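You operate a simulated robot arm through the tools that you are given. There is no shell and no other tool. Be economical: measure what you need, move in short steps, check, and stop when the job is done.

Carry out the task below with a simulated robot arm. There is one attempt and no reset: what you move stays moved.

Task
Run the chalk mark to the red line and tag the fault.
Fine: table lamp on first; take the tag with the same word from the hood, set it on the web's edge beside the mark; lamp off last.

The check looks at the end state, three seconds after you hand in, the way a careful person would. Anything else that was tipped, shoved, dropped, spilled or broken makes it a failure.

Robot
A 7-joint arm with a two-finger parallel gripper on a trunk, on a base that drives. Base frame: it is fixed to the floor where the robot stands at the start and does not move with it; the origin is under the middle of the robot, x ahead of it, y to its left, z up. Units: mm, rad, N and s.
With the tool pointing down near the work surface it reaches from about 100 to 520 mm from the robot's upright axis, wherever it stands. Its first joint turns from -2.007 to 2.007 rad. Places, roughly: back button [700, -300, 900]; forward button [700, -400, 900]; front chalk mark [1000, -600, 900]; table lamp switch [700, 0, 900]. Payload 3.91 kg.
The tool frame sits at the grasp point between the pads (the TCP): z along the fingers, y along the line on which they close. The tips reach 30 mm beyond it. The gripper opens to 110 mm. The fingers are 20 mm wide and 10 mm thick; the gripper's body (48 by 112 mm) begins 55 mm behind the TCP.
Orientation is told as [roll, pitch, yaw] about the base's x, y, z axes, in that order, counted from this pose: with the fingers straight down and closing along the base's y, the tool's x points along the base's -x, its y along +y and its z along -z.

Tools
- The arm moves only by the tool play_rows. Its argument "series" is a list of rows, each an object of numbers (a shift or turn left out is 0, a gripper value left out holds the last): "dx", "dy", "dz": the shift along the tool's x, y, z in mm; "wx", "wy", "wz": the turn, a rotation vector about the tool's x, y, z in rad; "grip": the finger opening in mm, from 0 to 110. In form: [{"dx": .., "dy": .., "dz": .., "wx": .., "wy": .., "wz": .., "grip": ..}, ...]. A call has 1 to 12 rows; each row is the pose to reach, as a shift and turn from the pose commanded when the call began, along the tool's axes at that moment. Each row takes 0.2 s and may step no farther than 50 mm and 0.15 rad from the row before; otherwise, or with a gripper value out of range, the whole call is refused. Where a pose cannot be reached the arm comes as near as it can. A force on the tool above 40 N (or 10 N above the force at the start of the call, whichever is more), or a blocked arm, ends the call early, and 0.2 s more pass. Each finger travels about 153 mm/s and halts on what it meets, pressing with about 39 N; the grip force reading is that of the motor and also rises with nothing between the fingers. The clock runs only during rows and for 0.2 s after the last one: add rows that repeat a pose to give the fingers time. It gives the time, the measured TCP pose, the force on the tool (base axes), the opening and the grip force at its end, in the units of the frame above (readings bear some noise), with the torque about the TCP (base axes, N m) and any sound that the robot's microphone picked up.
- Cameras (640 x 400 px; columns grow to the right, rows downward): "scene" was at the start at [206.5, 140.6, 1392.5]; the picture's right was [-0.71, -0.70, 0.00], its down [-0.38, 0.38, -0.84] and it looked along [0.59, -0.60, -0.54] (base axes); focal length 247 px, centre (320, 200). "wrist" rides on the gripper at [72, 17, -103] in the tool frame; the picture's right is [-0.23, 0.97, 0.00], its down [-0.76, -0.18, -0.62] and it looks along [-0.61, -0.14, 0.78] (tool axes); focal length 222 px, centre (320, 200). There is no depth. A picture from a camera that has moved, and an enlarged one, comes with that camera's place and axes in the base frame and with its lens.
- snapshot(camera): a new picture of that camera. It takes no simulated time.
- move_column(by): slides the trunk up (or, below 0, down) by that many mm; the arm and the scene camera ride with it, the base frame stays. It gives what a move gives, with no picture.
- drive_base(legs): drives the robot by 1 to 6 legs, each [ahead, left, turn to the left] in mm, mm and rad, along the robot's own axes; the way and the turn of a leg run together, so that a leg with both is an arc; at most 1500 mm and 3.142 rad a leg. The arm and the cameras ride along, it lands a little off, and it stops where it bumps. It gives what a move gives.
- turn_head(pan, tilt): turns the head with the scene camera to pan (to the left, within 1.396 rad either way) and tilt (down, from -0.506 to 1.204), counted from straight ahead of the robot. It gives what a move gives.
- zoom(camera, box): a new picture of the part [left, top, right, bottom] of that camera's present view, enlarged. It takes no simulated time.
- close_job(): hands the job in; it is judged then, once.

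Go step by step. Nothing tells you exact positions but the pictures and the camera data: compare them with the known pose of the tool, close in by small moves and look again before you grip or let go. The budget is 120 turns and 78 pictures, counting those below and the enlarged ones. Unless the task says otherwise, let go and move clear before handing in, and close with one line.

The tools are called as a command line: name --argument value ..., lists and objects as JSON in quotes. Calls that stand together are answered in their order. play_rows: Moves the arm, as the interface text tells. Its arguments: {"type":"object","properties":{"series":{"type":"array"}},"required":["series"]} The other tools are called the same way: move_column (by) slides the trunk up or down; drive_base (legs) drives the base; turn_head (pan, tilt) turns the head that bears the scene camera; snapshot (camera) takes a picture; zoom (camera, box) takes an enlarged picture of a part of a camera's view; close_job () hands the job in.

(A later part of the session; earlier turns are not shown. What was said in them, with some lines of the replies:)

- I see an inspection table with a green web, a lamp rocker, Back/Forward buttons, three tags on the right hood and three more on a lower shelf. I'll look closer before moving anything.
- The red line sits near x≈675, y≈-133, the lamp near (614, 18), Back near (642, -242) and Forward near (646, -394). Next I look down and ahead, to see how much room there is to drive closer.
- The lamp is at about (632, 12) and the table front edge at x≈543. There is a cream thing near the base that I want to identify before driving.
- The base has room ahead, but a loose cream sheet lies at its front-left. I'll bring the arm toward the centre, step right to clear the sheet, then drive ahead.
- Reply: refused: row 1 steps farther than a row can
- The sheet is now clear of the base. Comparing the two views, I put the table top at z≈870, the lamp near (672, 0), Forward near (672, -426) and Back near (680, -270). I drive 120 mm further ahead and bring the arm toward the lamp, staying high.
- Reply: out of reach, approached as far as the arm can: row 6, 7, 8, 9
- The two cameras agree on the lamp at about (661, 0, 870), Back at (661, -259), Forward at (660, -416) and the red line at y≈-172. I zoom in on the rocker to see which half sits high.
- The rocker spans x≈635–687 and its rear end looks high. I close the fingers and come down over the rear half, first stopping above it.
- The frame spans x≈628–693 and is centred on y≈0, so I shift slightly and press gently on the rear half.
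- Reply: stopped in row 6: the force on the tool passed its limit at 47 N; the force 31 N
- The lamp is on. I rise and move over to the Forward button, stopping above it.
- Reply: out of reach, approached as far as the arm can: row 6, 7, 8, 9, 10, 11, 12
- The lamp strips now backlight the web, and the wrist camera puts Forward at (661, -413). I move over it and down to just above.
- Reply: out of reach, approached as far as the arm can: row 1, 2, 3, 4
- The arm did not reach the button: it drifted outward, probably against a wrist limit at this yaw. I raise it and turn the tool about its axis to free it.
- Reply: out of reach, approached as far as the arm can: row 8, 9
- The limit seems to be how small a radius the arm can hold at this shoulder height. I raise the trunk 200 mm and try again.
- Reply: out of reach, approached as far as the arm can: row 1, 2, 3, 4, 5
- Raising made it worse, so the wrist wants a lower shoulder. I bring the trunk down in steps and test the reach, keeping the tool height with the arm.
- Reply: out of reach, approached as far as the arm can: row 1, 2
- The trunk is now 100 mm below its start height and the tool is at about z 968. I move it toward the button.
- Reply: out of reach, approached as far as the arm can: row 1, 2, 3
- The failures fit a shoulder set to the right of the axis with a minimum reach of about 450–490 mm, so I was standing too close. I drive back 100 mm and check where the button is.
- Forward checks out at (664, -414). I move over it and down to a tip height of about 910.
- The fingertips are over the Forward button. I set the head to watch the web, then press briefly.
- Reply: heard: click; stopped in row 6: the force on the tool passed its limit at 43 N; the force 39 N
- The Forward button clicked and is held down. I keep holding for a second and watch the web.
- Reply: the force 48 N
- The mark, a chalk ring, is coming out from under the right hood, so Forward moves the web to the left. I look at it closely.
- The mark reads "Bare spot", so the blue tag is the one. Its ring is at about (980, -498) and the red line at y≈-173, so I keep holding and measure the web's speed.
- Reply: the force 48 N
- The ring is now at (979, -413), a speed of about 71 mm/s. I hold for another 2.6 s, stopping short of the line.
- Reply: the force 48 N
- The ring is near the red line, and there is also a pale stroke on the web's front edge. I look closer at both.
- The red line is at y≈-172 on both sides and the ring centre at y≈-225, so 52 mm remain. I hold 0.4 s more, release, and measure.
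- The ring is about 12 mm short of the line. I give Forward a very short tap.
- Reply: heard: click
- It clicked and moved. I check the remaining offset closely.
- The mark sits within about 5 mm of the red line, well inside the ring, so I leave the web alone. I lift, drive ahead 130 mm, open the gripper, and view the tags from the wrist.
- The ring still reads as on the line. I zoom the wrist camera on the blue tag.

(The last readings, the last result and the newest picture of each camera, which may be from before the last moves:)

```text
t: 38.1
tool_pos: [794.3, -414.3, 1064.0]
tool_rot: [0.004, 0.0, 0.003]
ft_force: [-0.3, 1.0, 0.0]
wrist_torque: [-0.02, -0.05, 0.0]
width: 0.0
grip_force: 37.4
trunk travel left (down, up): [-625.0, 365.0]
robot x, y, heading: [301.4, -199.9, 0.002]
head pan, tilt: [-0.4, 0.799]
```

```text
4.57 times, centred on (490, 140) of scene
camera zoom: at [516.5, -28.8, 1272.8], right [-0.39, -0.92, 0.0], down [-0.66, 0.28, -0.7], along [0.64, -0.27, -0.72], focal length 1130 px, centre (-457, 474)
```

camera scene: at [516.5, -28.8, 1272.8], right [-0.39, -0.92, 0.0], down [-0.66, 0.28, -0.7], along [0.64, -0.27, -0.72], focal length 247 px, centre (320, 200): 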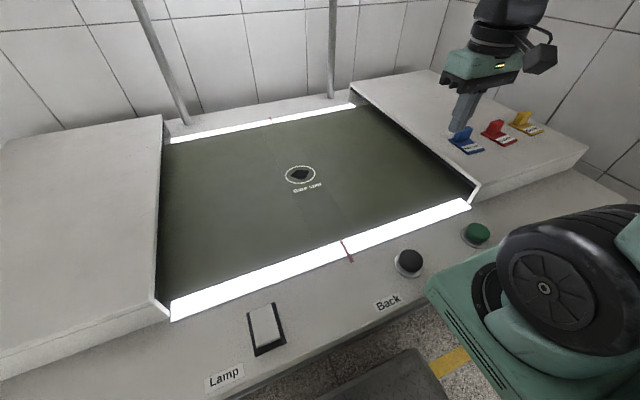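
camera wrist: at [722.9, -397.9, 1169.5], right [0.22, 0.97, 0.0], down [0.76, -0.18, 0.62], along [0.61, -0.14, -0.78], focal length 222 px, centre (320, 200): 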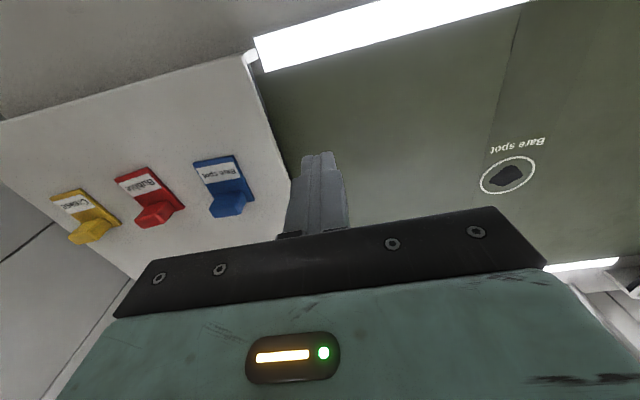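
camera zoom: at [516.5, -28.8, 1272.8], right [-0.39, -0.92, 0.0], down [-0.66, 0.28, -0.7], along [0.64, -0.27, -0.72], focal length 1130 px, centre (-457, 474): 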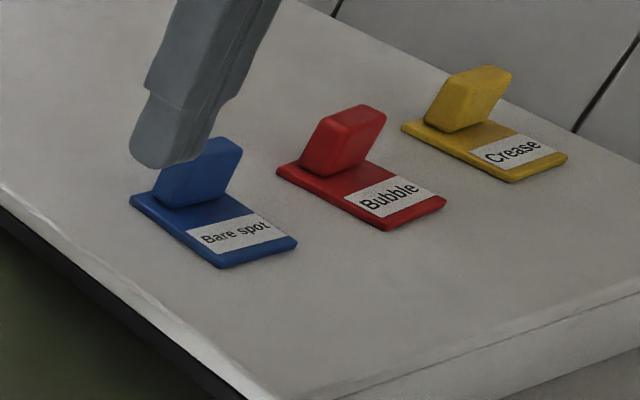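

The blue tag's plate is about 51×70 mm, centred near (854, -550) with its top at z≈933. Its upright handle is near (878, -553), 34 mm wide in y and reaching z≈963. I open to 70 mm, move above the handle and check.

play_rows --series '[{"dx": -20, "dy": -35, "grip": 70}, {"dx": -40, "dy": -70, "grip": 70}, {"dx": -62, "dy": -105, "grip": 70}, {"dx": -84, "dy": -139, "grip": 70}, {"dx": -84, "dy": -139, "dz": 40, "grip": 70}]'

snapshot --camera "wrist"

zoom --camera "scene" --box '[420, 60, 560, 180]'

```text
t: 39.3
tool_pos: [877.0, -553.3, 1024.9]
tool_rot: [0.003, -0.001, 0.005]
ft_force: [-0.4, -1.0, 1.1]
wrist_torque: [0.0, -0.01, 0.0]
width: 70.2
grip_force: 0.0
trunk travel left (down, up): [-625.0, 365.0]
robot x, y, heading: [300.6, -201.6, 0.006]
head pan, tilt: [-0.4, 0.799]
```

```text
38 pictures are left
camera wrist: at [805.5, -536.8, 1129.5], right [0.22, 0.97, 0.0], down [0.76, -0.18, 0.62], along [0.61, -0.14, -0.78], focal length 222 px, centre (320, 200)
```

wrist: 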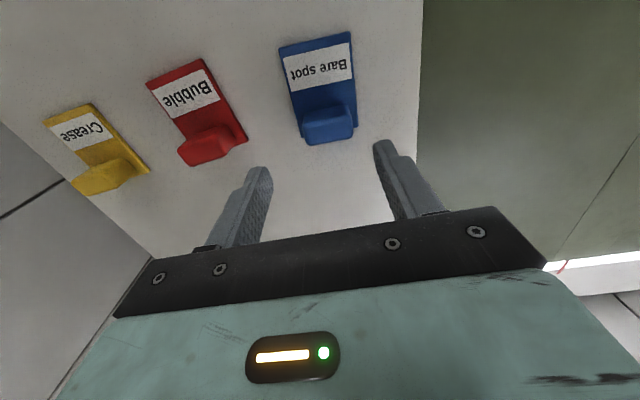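

```text
3.33 times, centred on (490, 120) of scene
camera zoom: at [516.2, -28.6, 1272.9], right [-0.39, -0.92, 0.0], down [-0.66, 0.28, -0.7], along [0.64, -0.27, -0.72], focal length 824 px, centre (-247, 467)
```

zoom: 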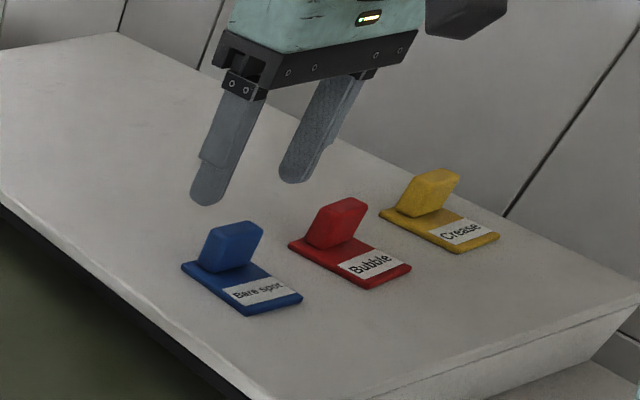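

The closer view puts the handle nearer (870, -545). I zoom to refine it before going down.

zoom --camera "wrist" --box '[240, 20, 400, 170]'

```text
2.67 times, centred on (320, 95) of wrist
camera zoom: at [805.5, -536.8, 1129.5], right [0.22, 0.97, 0.0], down [0.76, -0.18, 0.62], along [0.61, -0.14, -0.78], focal length 592 px, centre (320, 480)
```

zoom: 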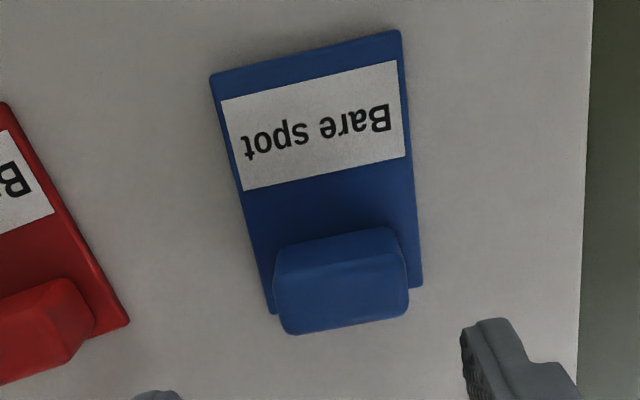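

The handle centre is at (871, -544) and the plate is square to the axes. I descend to a tip height of about 940, just above the plate, and close.

play_rows --series '[{"dx": 6, "dy": 9, "dz": 15}, {"dx": 6, "dy": 9, "dz": 35}, {"dx": 6, "dy": 9, "dz": 48}, {"dx": 6, "dy": 9, "dz": 55}]'

zoom --camera "scene" --box '[420, 60, 560, 180]'

snapshot --camera "wrist"

```text
t: 40.3
tool_pos: [872.6, -544.2, 969.2]
tool_rot: [0.0, -0.002, 0.001]
ft_force: [-1.5, 0.9, 11.1]
wrist_torque: [-0.41, 0.15, -0.12]
width: 69.3
grip_force: 0.1
trunk travel left (down, up): [-625.0, 365.0]
robot x, y, heading: [296.7, -200.3, -0.0]
head pan, tilt: [-0.4, 0.799]
```

```text
3.33 times, centred on (490, 120) of scene
camera zoom: at [516.1, -28.6, 1273.2], right [-0.39, -0.92, 0.0], down [-0.66, 0.28, -0.7], along [0.64, -0.27, -0.72], focal length 824 px, centre (-247, 467)
```

zoom: 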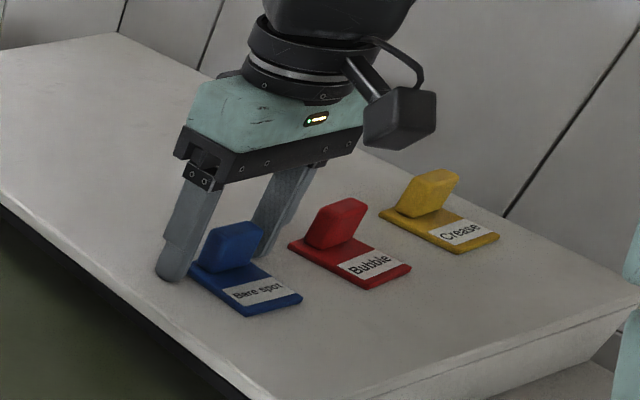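

```text
34 pictures are left
camera wrist: at [800.8, -527.3, 1075.0], right [0.22, 0.97, 0.0], down [0.76, -0.18, 0.63], along [0.61, -0.14, -0.78], focal length 222 px, centre (320, 200)
```

wrist: 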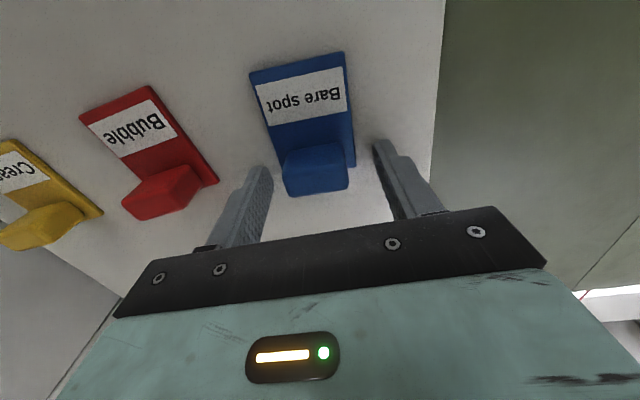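

The 11 N tells me the fingertips rest on the hood, so its top is at z≈939 and the plate top at about 945. I lift 12 mm, shift 4 mm toward me and close on the handle.

play_rows --series '[{"dz": -6}, {"dx": 4, "dz": -12}, {"dx": 4, "dz": -12, "grip": 50}, {"dx": 4, "dz": -12, "grip": 40}, {"dx": 4, "dz": -12, "grip": 30}, {"dx": 4, "dz": -12, "grip": 20}, {"dx": 4, "dz": -12, "grip": 20}]'

snapshot --camera "wrist"

```text
t: 41.9
tool_pos: [869.6, -544.5, 981.1]
tool_rot: [0.0, -0.001, 0.003]
ft_force: [-0.5, -0.1, -0.2]
wrist_torque: [-0.01, 0.03, -0.03]
width: 35.0
grip_force: 38.9
trunk travel left (down, up): [-625.0, 365.0]
robot x, y, heading: [299.6, -203.3, -0.002]
head pan, tilt: [-0.4, 0.799]
```

```text
33 pictures are left
camera wrist: at [797.2, -527.3, 1086.3], right [0.22, 0.97, 0.0], down [0.76, -0.18, 0.62], along [0.61, -0.14, -0.78], focal length 222 px, centre (320, 200)
```

wrist: 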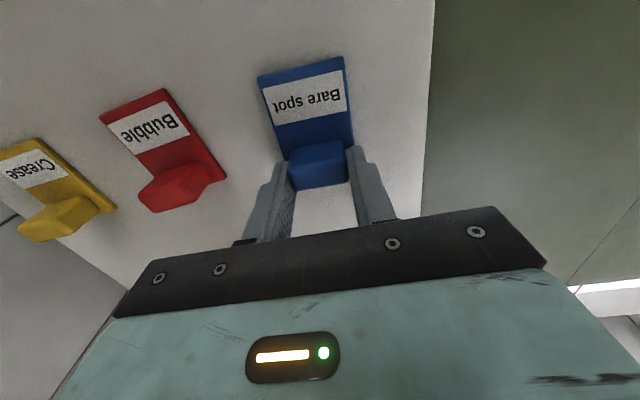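

Gripped: the width reads 35 mm. I lift straight up and check that the tag comes along level.

play_rows --series '[{"dz": -20}, {"dz": -50}, {"dz": -80}]'

zoom --camera "scene" --box '[400, 20, 580, 180]'

```text
t: 42.7
tool_pos: [870.5, -544.8, 1061.8]
tool_rot: [0.001, -0.002, 0.0]
ft_force: [0.8, 0.1, -0.8]
wrist_torque: [0.0, 0.0, 0.0]
width: 34.7
grip_force: 39.0
trunk travel left (down, up): [-625.0, 365.0]
robot x, y, heading: [297.0, -200.4, 0.001]
head pan, tilt: [-0.4, 0.799]
```

```text
2.50 times, centred on (490, 100) of scene
camera zoom: at [516.7, -28.9, 1272.8], right [-0.39, -0.92, 0.0], down [-0.66, 0.28, -0.7], along [0.64, -0.27, -0.72], focal length 618 px, centre (-105, 450)
```

zoom: 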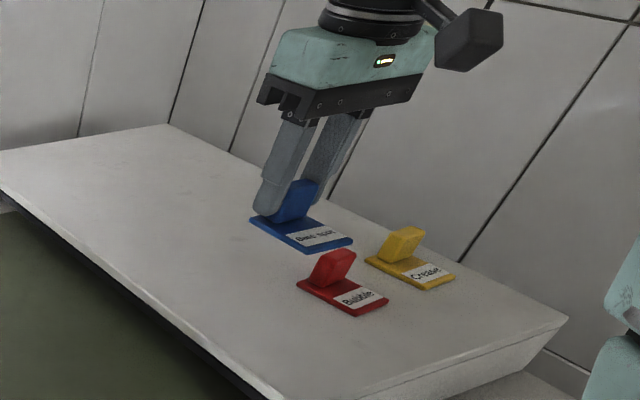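

The tag came up level, with the others untouched. I carry it over the web to y≈-172.

play_rows --series '[{"dx": 6, "dy": 45}, {"dx": 12, "dy": 90}, {"dx": 18, "dy": 135}, {"dx": 24, "dy": 180}, {"dx": 30, "dy": 225}, {"dx": 36, "dy": 270}, {"dx": 42, "dy": 315}, {"dx": 48, "dy": 350}, {"dx": 51, "dy": 372}, {"dx": 51, "dy": 372}]'

snapshot --camera "wrist"

snapshot --camera "scene"

```text
t: 44.9
tool_pos: [814.7, -171.5, 1062.0]
tool_rot: [0.001, -0.002, 0.004]
ft_force: [0.2, 0.2, 0.1]
wrist_torque: [0.02, 0.01, 0.01]
width: 34.7
grip_force: 39.0
trunk travel left (down, up): [-625.0, 365.0]
robot x, y, heading: [299.9, -198.5, -0.002]
head pan, tilt: [-0.4, 0.799]
```

```text
31 pictures are left
camera wrist: at [743.3, -154.8, 1165.6], right [0.22, 0.97, 0.0], down [0.76, -0.18, 0.62], along [0.61, -0.14, -0.78], focal length 222 px, centre (320, 200)
```

wrist: 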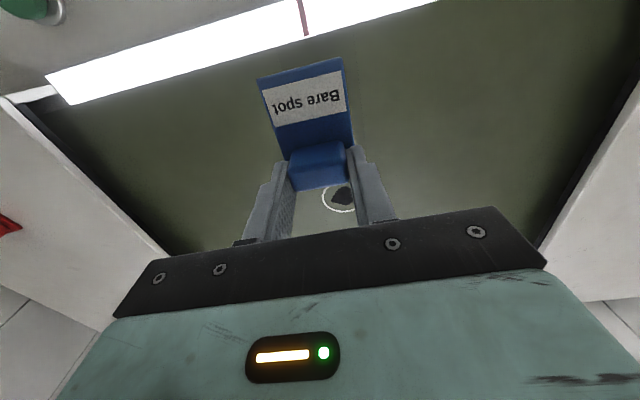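

```text
30 pictures are left
camera scene: at [516.4, -28.8, 1272.8], right [-0.39, -0.92, 0.0], down [-0.66, 0.28, -0.7], along [0.64, -0.27, -0.72], focal length 247 px, centre (320, 200)
```

scene: 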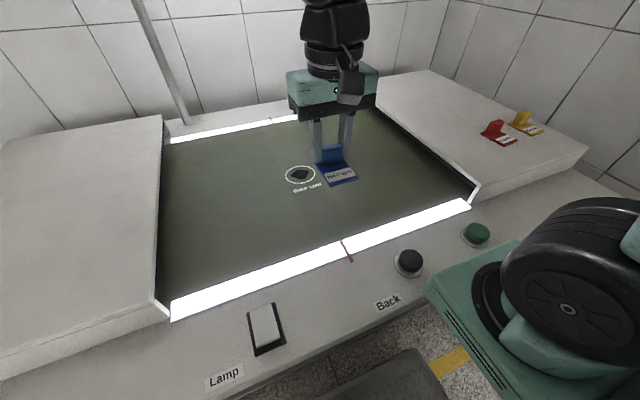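

The tag hangs over the web edge in line with the red mark. The web's edge is at x≈753, so I shift 5 mm further in and lower to just above the web.

play_rows --series '[{"dx": -5, "dz": 40}, {"dx": -5, "dz": 80}, {"dx": -5, "dz": 110}, {"dx": -5, "dz": 128}, {"dx": -5, "dz": 128}]'

zoom --camera "scene" --box '[270, 130, 430, 270]'

snapshot --camera "wrist"

```text
t: 46.1
tool_pos: [821.4, -172.6, 932.9]
tool_rot: [0.002, -0.001, 0.005]
ft_force: [0.0, 0.7, -0.5]
wrist_torque: [-0.01, 0.02, -0.01]
width: 34.7
grip_force: 39.1
trunk travel left (down, up): [-625.0, 365.0]
robot x, y, heading: [299.6, -199.7, 0.001]
head pan, tilt: [-0.4, 0.799]
```

```text
2.86 times, centred on (350, 200) of scene
camera zoom: at [516.4, -28.8, 1272.8], right [-0.39, -0.92, 0.0], down [-0.66, 0.28, -0.7], along [0.64, -0.27, -0.72], focal length 706 px, centre (234, 200)
```

zoom: 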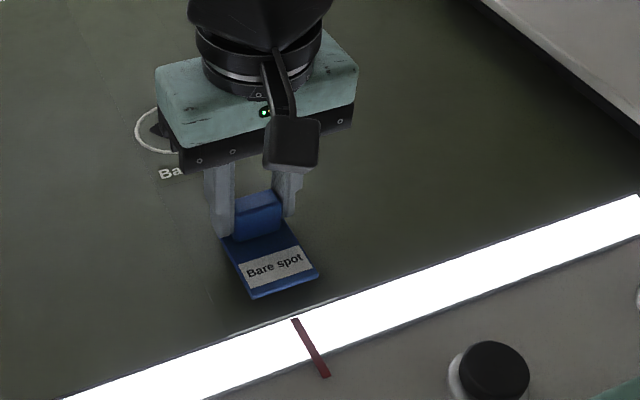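

```text
28 pictures are left
camera wrist: at [750.1, -154.4, 1037.8], right [0.22, 0.97, 0.0], down [0.76, -0.18, 0.62], along [0.61, -0.14, -0.78], focal length 222 px, centre (320, 200)
```

wrist: 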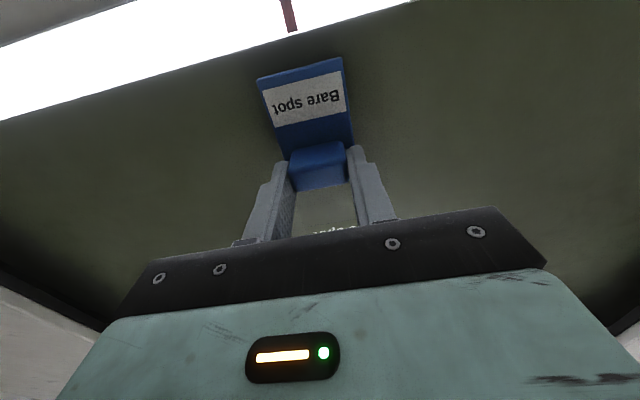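

The plate's front edge is about 10 mm inside the web's edge. I lower slowly, feeling for contact.

play_rows --series '[{"dz": 4}, {"dz": 7}, {"dz": 10}]'

```text
t: 46.9
tool_pos: [822.4, -171.4, 923.6]
tool_rot: [0.0, -0.002, 0.004]
ft_force: [-0.8, -0.6, 4.0]
wrist_torque: [-0.12, 0.22, 0.01]
width: 34.8
grip_force: 39.0
trunk travel left (down, up): [-625.0, 365.0]
robot x, y, heading: [299.7, -201.0, -0.001]
head pan, tilt: [-0.4, 0.799]
```

There is slight contact, about 4 N. I go down another 1.5 mm to be sure.

play_rows --series '[{"dz": 1}, {"dz": 1.5}]'

zoom --camera "scene" --box '[300, 160, 380, 260]'

```text
t: 47.5
tool_pos: [822.0, -171.4, 924.4]
tool_rot: [0.004, -0.004, 0.003]
ft_force: [-1.2, 0.4, 29.6]
wrist_torque: [-0.07, 0.81, -0.03]
width: 34.7
grip_force: 38.4
trunk travel left (down, up): [-625.0, 365.0]
robot x, y, heading: [297.0, -202.2, 0.004]
head pan, tilt: [-0.4, 0.799]
```

```text
4.00 times, centred on (340, 210) of scene
camera zoom: at [515.7, -28.8, 1273.4], right [-0.39, -0.92, 0.0], down [-0.66, 0.28, -0.7], along [0.64, -0.27, -0.72], focal length 989 px, centre (240, 160)
```

zoom: 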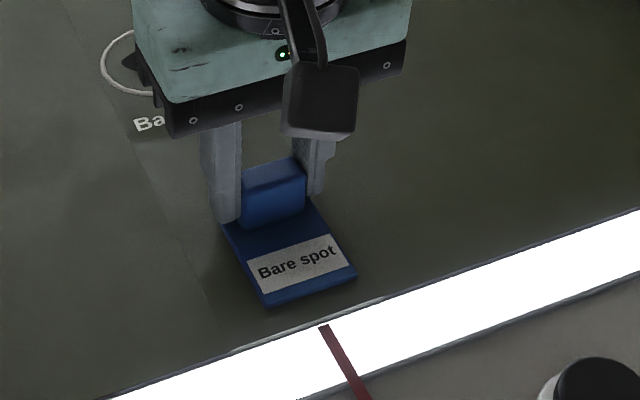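

It is firmly seated, with the web at z≈882. I ease off 1 mm, open, and rise.

play_rows --series '[{"dz": -1}, {"dz": -1, "grip": 40}, {"dz": -1, "grip": 60}, {"dz": -1, "grip": 70}, {"dz": -20, "grip": 70}, {"dz": -60, "grip": 70}, {"dz": -100, "grip": 70}, {"dz": -130, "grip": 70}]'

snapshot --camera "scene"

snapshot --camera "wrist"

```text
t: 49.3
tool_pos: [821.9, -172.3, 1052.3]
tool_rot: [0.002, -0.002, 0.004]
ft_force: [-0.6, -0.9, 0.2]
wrist_torque: [0.0, -0.01, -0.01]
width: 70.1
grip_force: 0.0
trunk travel left (down, up): [-625.0, 365.0]
robot x, y, heading: [298.5, -202.0, 0.006]
head pan, tilt: [-0.4, 0.799]
```

```text
26 pictures are left
camera scene: at [516.7, -28.8, 1272.8], right [-0.39, -0.92, 0.0], down [-0.66, 0.28, -0.7], along [0.64, -0.27, -0.72], focal length 247 px, centre (320, 200)
```

scene: 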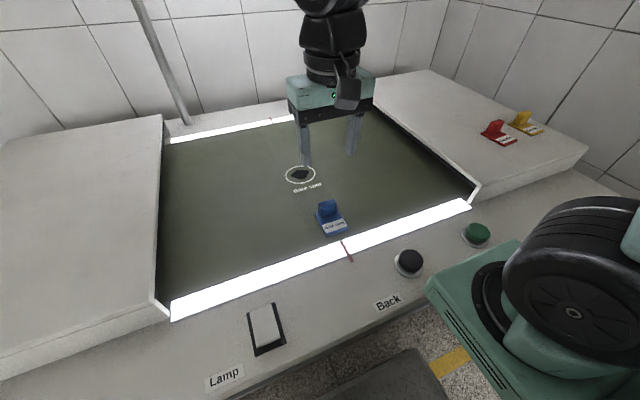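

```text
25 pictures are left
camera wrist: at [750.4, -155.7, 1156.9], right [0.22, 0.97, 0.0], down [0.76, -0.18, 0.62], along [0.61, -0.14, -0.78], focal length 222 px, centre (320, 200)
```

wrist: 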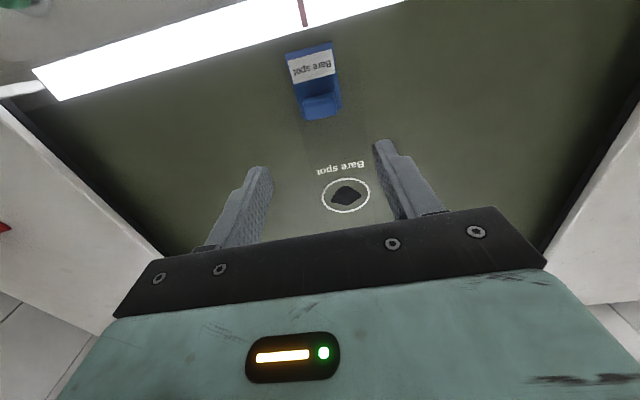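

The tag rests on the web's edge in line with the mark. I close the fingers and go above the front half of the lamp rocker.

play_rows --series '[{"dx": 30, "dy": 29, "grip": 0}, {"dx": 60, "dy": 58, "grip": 0}, {"dx": 90, "dy": 87}, {"dx": 120, "dy": 116}, {"dx": 150, "dy": 145}, {"dx": 178, "dy": 172}, {"dx": 178, "dy": 172, "dz": 45}, {"dx": 178, "dy": 172, "dz": 90}, {"dx": 178, "dy": 172, "dz": 90}]'

snapshot --camera "wrist"

zoom --camera "scene" --box '[200, 240, 340, 370]'

```text
t: 51.3
tool_pos: [643.2, -0.8, 961.0]
tool_rot: [0.001, -0.003, 0.003]
ft_force: [0.2, -0.1, -0.6]
wrist_torque: [-0.02, -0.01, 0.04]
width: 0.0
grip_force: 37.4
trunk travel left (down, up): [-625.0, 365.0]
robot x, y, heading: [298.0, -199.1, 0.002]
head pan, tilt: [-0.4, 0.799]
```

```text
24 pictures are left
camera wrist: at [571.5, 16.0, 1066.3], right [0.22, 0.97, 0.0], down [0.76, -0.18, 0.62], along [0.61, -0.14, -0.78], focal length 222 px, centre (320, 200)
```

wrist: 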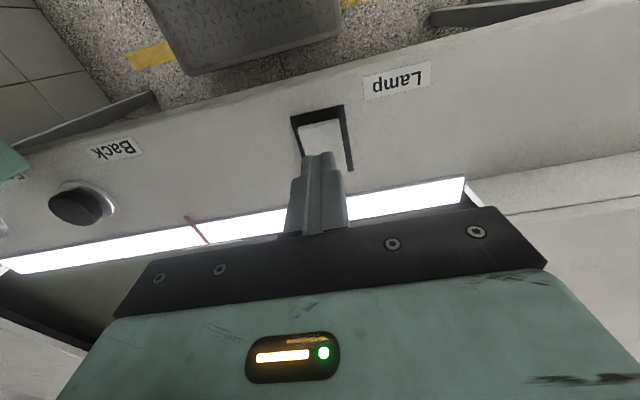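

```text
3.08 times, centred on (270, 305) of scene
camera zoom: at [516.4, -28.8, 1272.9], right [-0.39, -0.92, 0.0], down [-0.66, 0.28, -0.7], along [0.64, -0.27, -0.72], focal length 761 px, centre (474, -123)
```

zoom: 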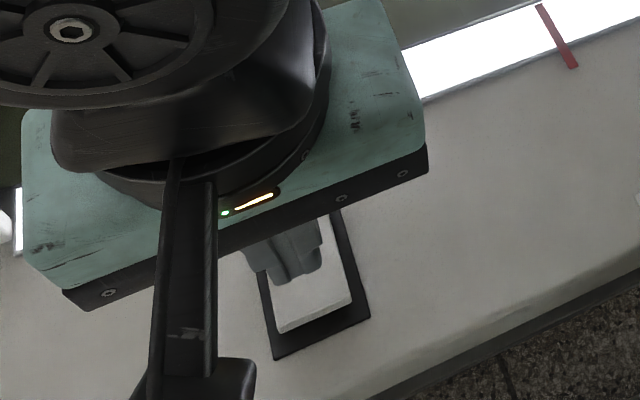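

The fingertips are over the front half of the rocker, whose front edge is at x≈634. I press down slowly.

play_rows --series '[{"dx": -1, "dy": 2, "dz": 12}, {"dx": -1, "dy": 2, "dz": 24}, {"dx": -1, "dy": 2, "dz": 31}, {"dx": -1, "dy": 2, "dz": 35}, {"dx": -1, "dy": 2, "dz": 38}, {"dx": -1, "dy": 2, "dz": 41}, {"dx": -1, "dy": 2, "dz": 44}, {"dx": -1, "dy": 2, "dz": 47}, {"dx": -1, "dy": 2, "dz": 50}]'

snapshot --camera "wrist"

```text
t: 53.4
tool_pos: [643.7, 3.1, 914.6]
tool_rot: [0.003, -0.005, 0.004]
ft_force: [-6.5, -8.6, 28.3]
wrist_torque: [-0.24, -0.11, -0.13]
width: 0.1
grip_force: 37.7
trunk travel left (down, up): [-625.0, 365.0]
robot x, y, heading: [297.9, -202.5, 0.001]
head pan, tilt: [-0.4, 0.799]
stopped in row 9: the force on the tool passed its limit at 43 N (the readings are from after the stop); the commanded pose is now the measured one
```

```text
22 pictures are left
camera wrist: at [572.0, 17.6, 1020.4], right [0.22, 0.97, 0.01], down [0.76, -0.18, 0.63], along [0.61, -0.14, -0.78], focal length 222 px, centre (320, 200)
```

wrist: 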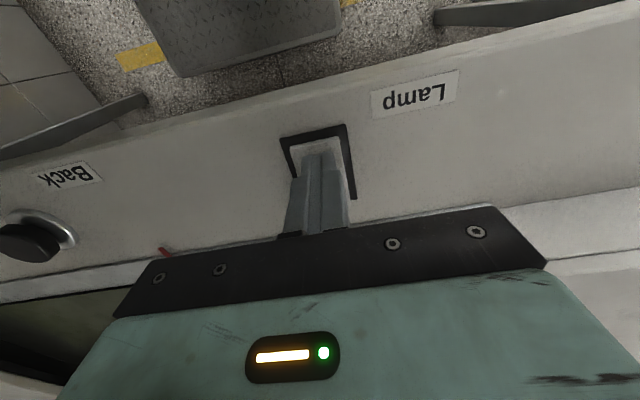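

The light strip has gone dark, so the lamp is off. I raise clear and check the final scene.

play_rows --series '[{"dz": -30}, {"dz": -70}, {"dz": -110}, {"dz": -150}, {"dz": -190}]'

snapshot --camera "scene"

zoom --camera "wrist" --box '[0, 0, 320, 250]'

```text
t: 54.6
tool_pos: [645.4, -0.3, 1106.1]
tool_rot: [0.004, -0.003, 0.005]
ft_force: [-0.1, 0.2, -0.5]
wrist_torque: [0.0, -0.01, -0.02]
width: 0.0
grip_force: 37.5
trunk travel left (down, up): [-625.0, 365.0]
robot x, y, heading: [299.3, -203.9, 0.002]
head pan, tilt: [-0.4, 0.799]
```

```text
21 pictures are left
camera scene: at [516.6, -28.7, 1272.7], right [-0.39, -0.92, 0.0], down [-0.66, 0.28, -0.7], along [0.64, -0.27, -0.72], focal length 247 px, centre (320, 200)
```

scene: 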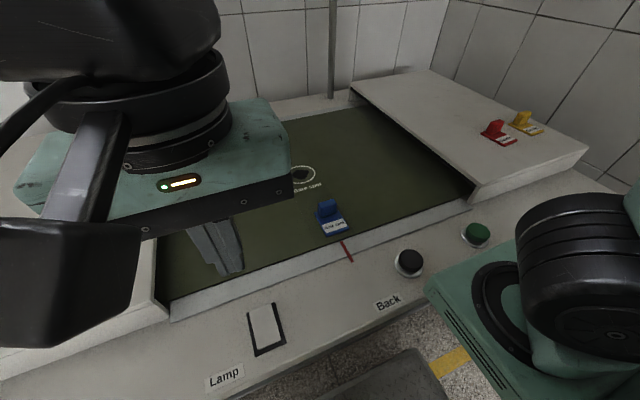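

```text
1.60 times, centred on (160, 125) of wrist
camera zoom: at [573.2, 16.3, 1211.3], right [0.22, 0.97, 0.0], down [0.76, -0.18, 0.62], along [0.61, -0.14, -0.78], focal length 355 px, centre (576, 320)
```

zoom: 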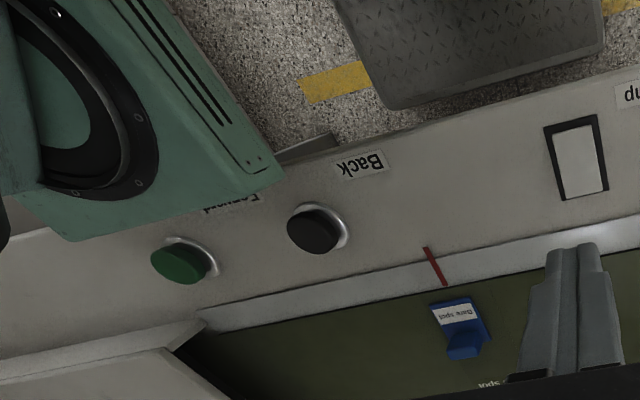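

The lamp is off, the blue "Bare spot" tag sits on the web's edge in line with the mark, and the other tags look undisturbed. The arm is clear, so I hand in.

close_job

```text
The job is handed in.
```

I turned the lamp on, ran the "Bare spot" chalk mark to within about 5 mm of the red line, set the matching blue tag on the web's edge beside it, and turned the lamp off last.
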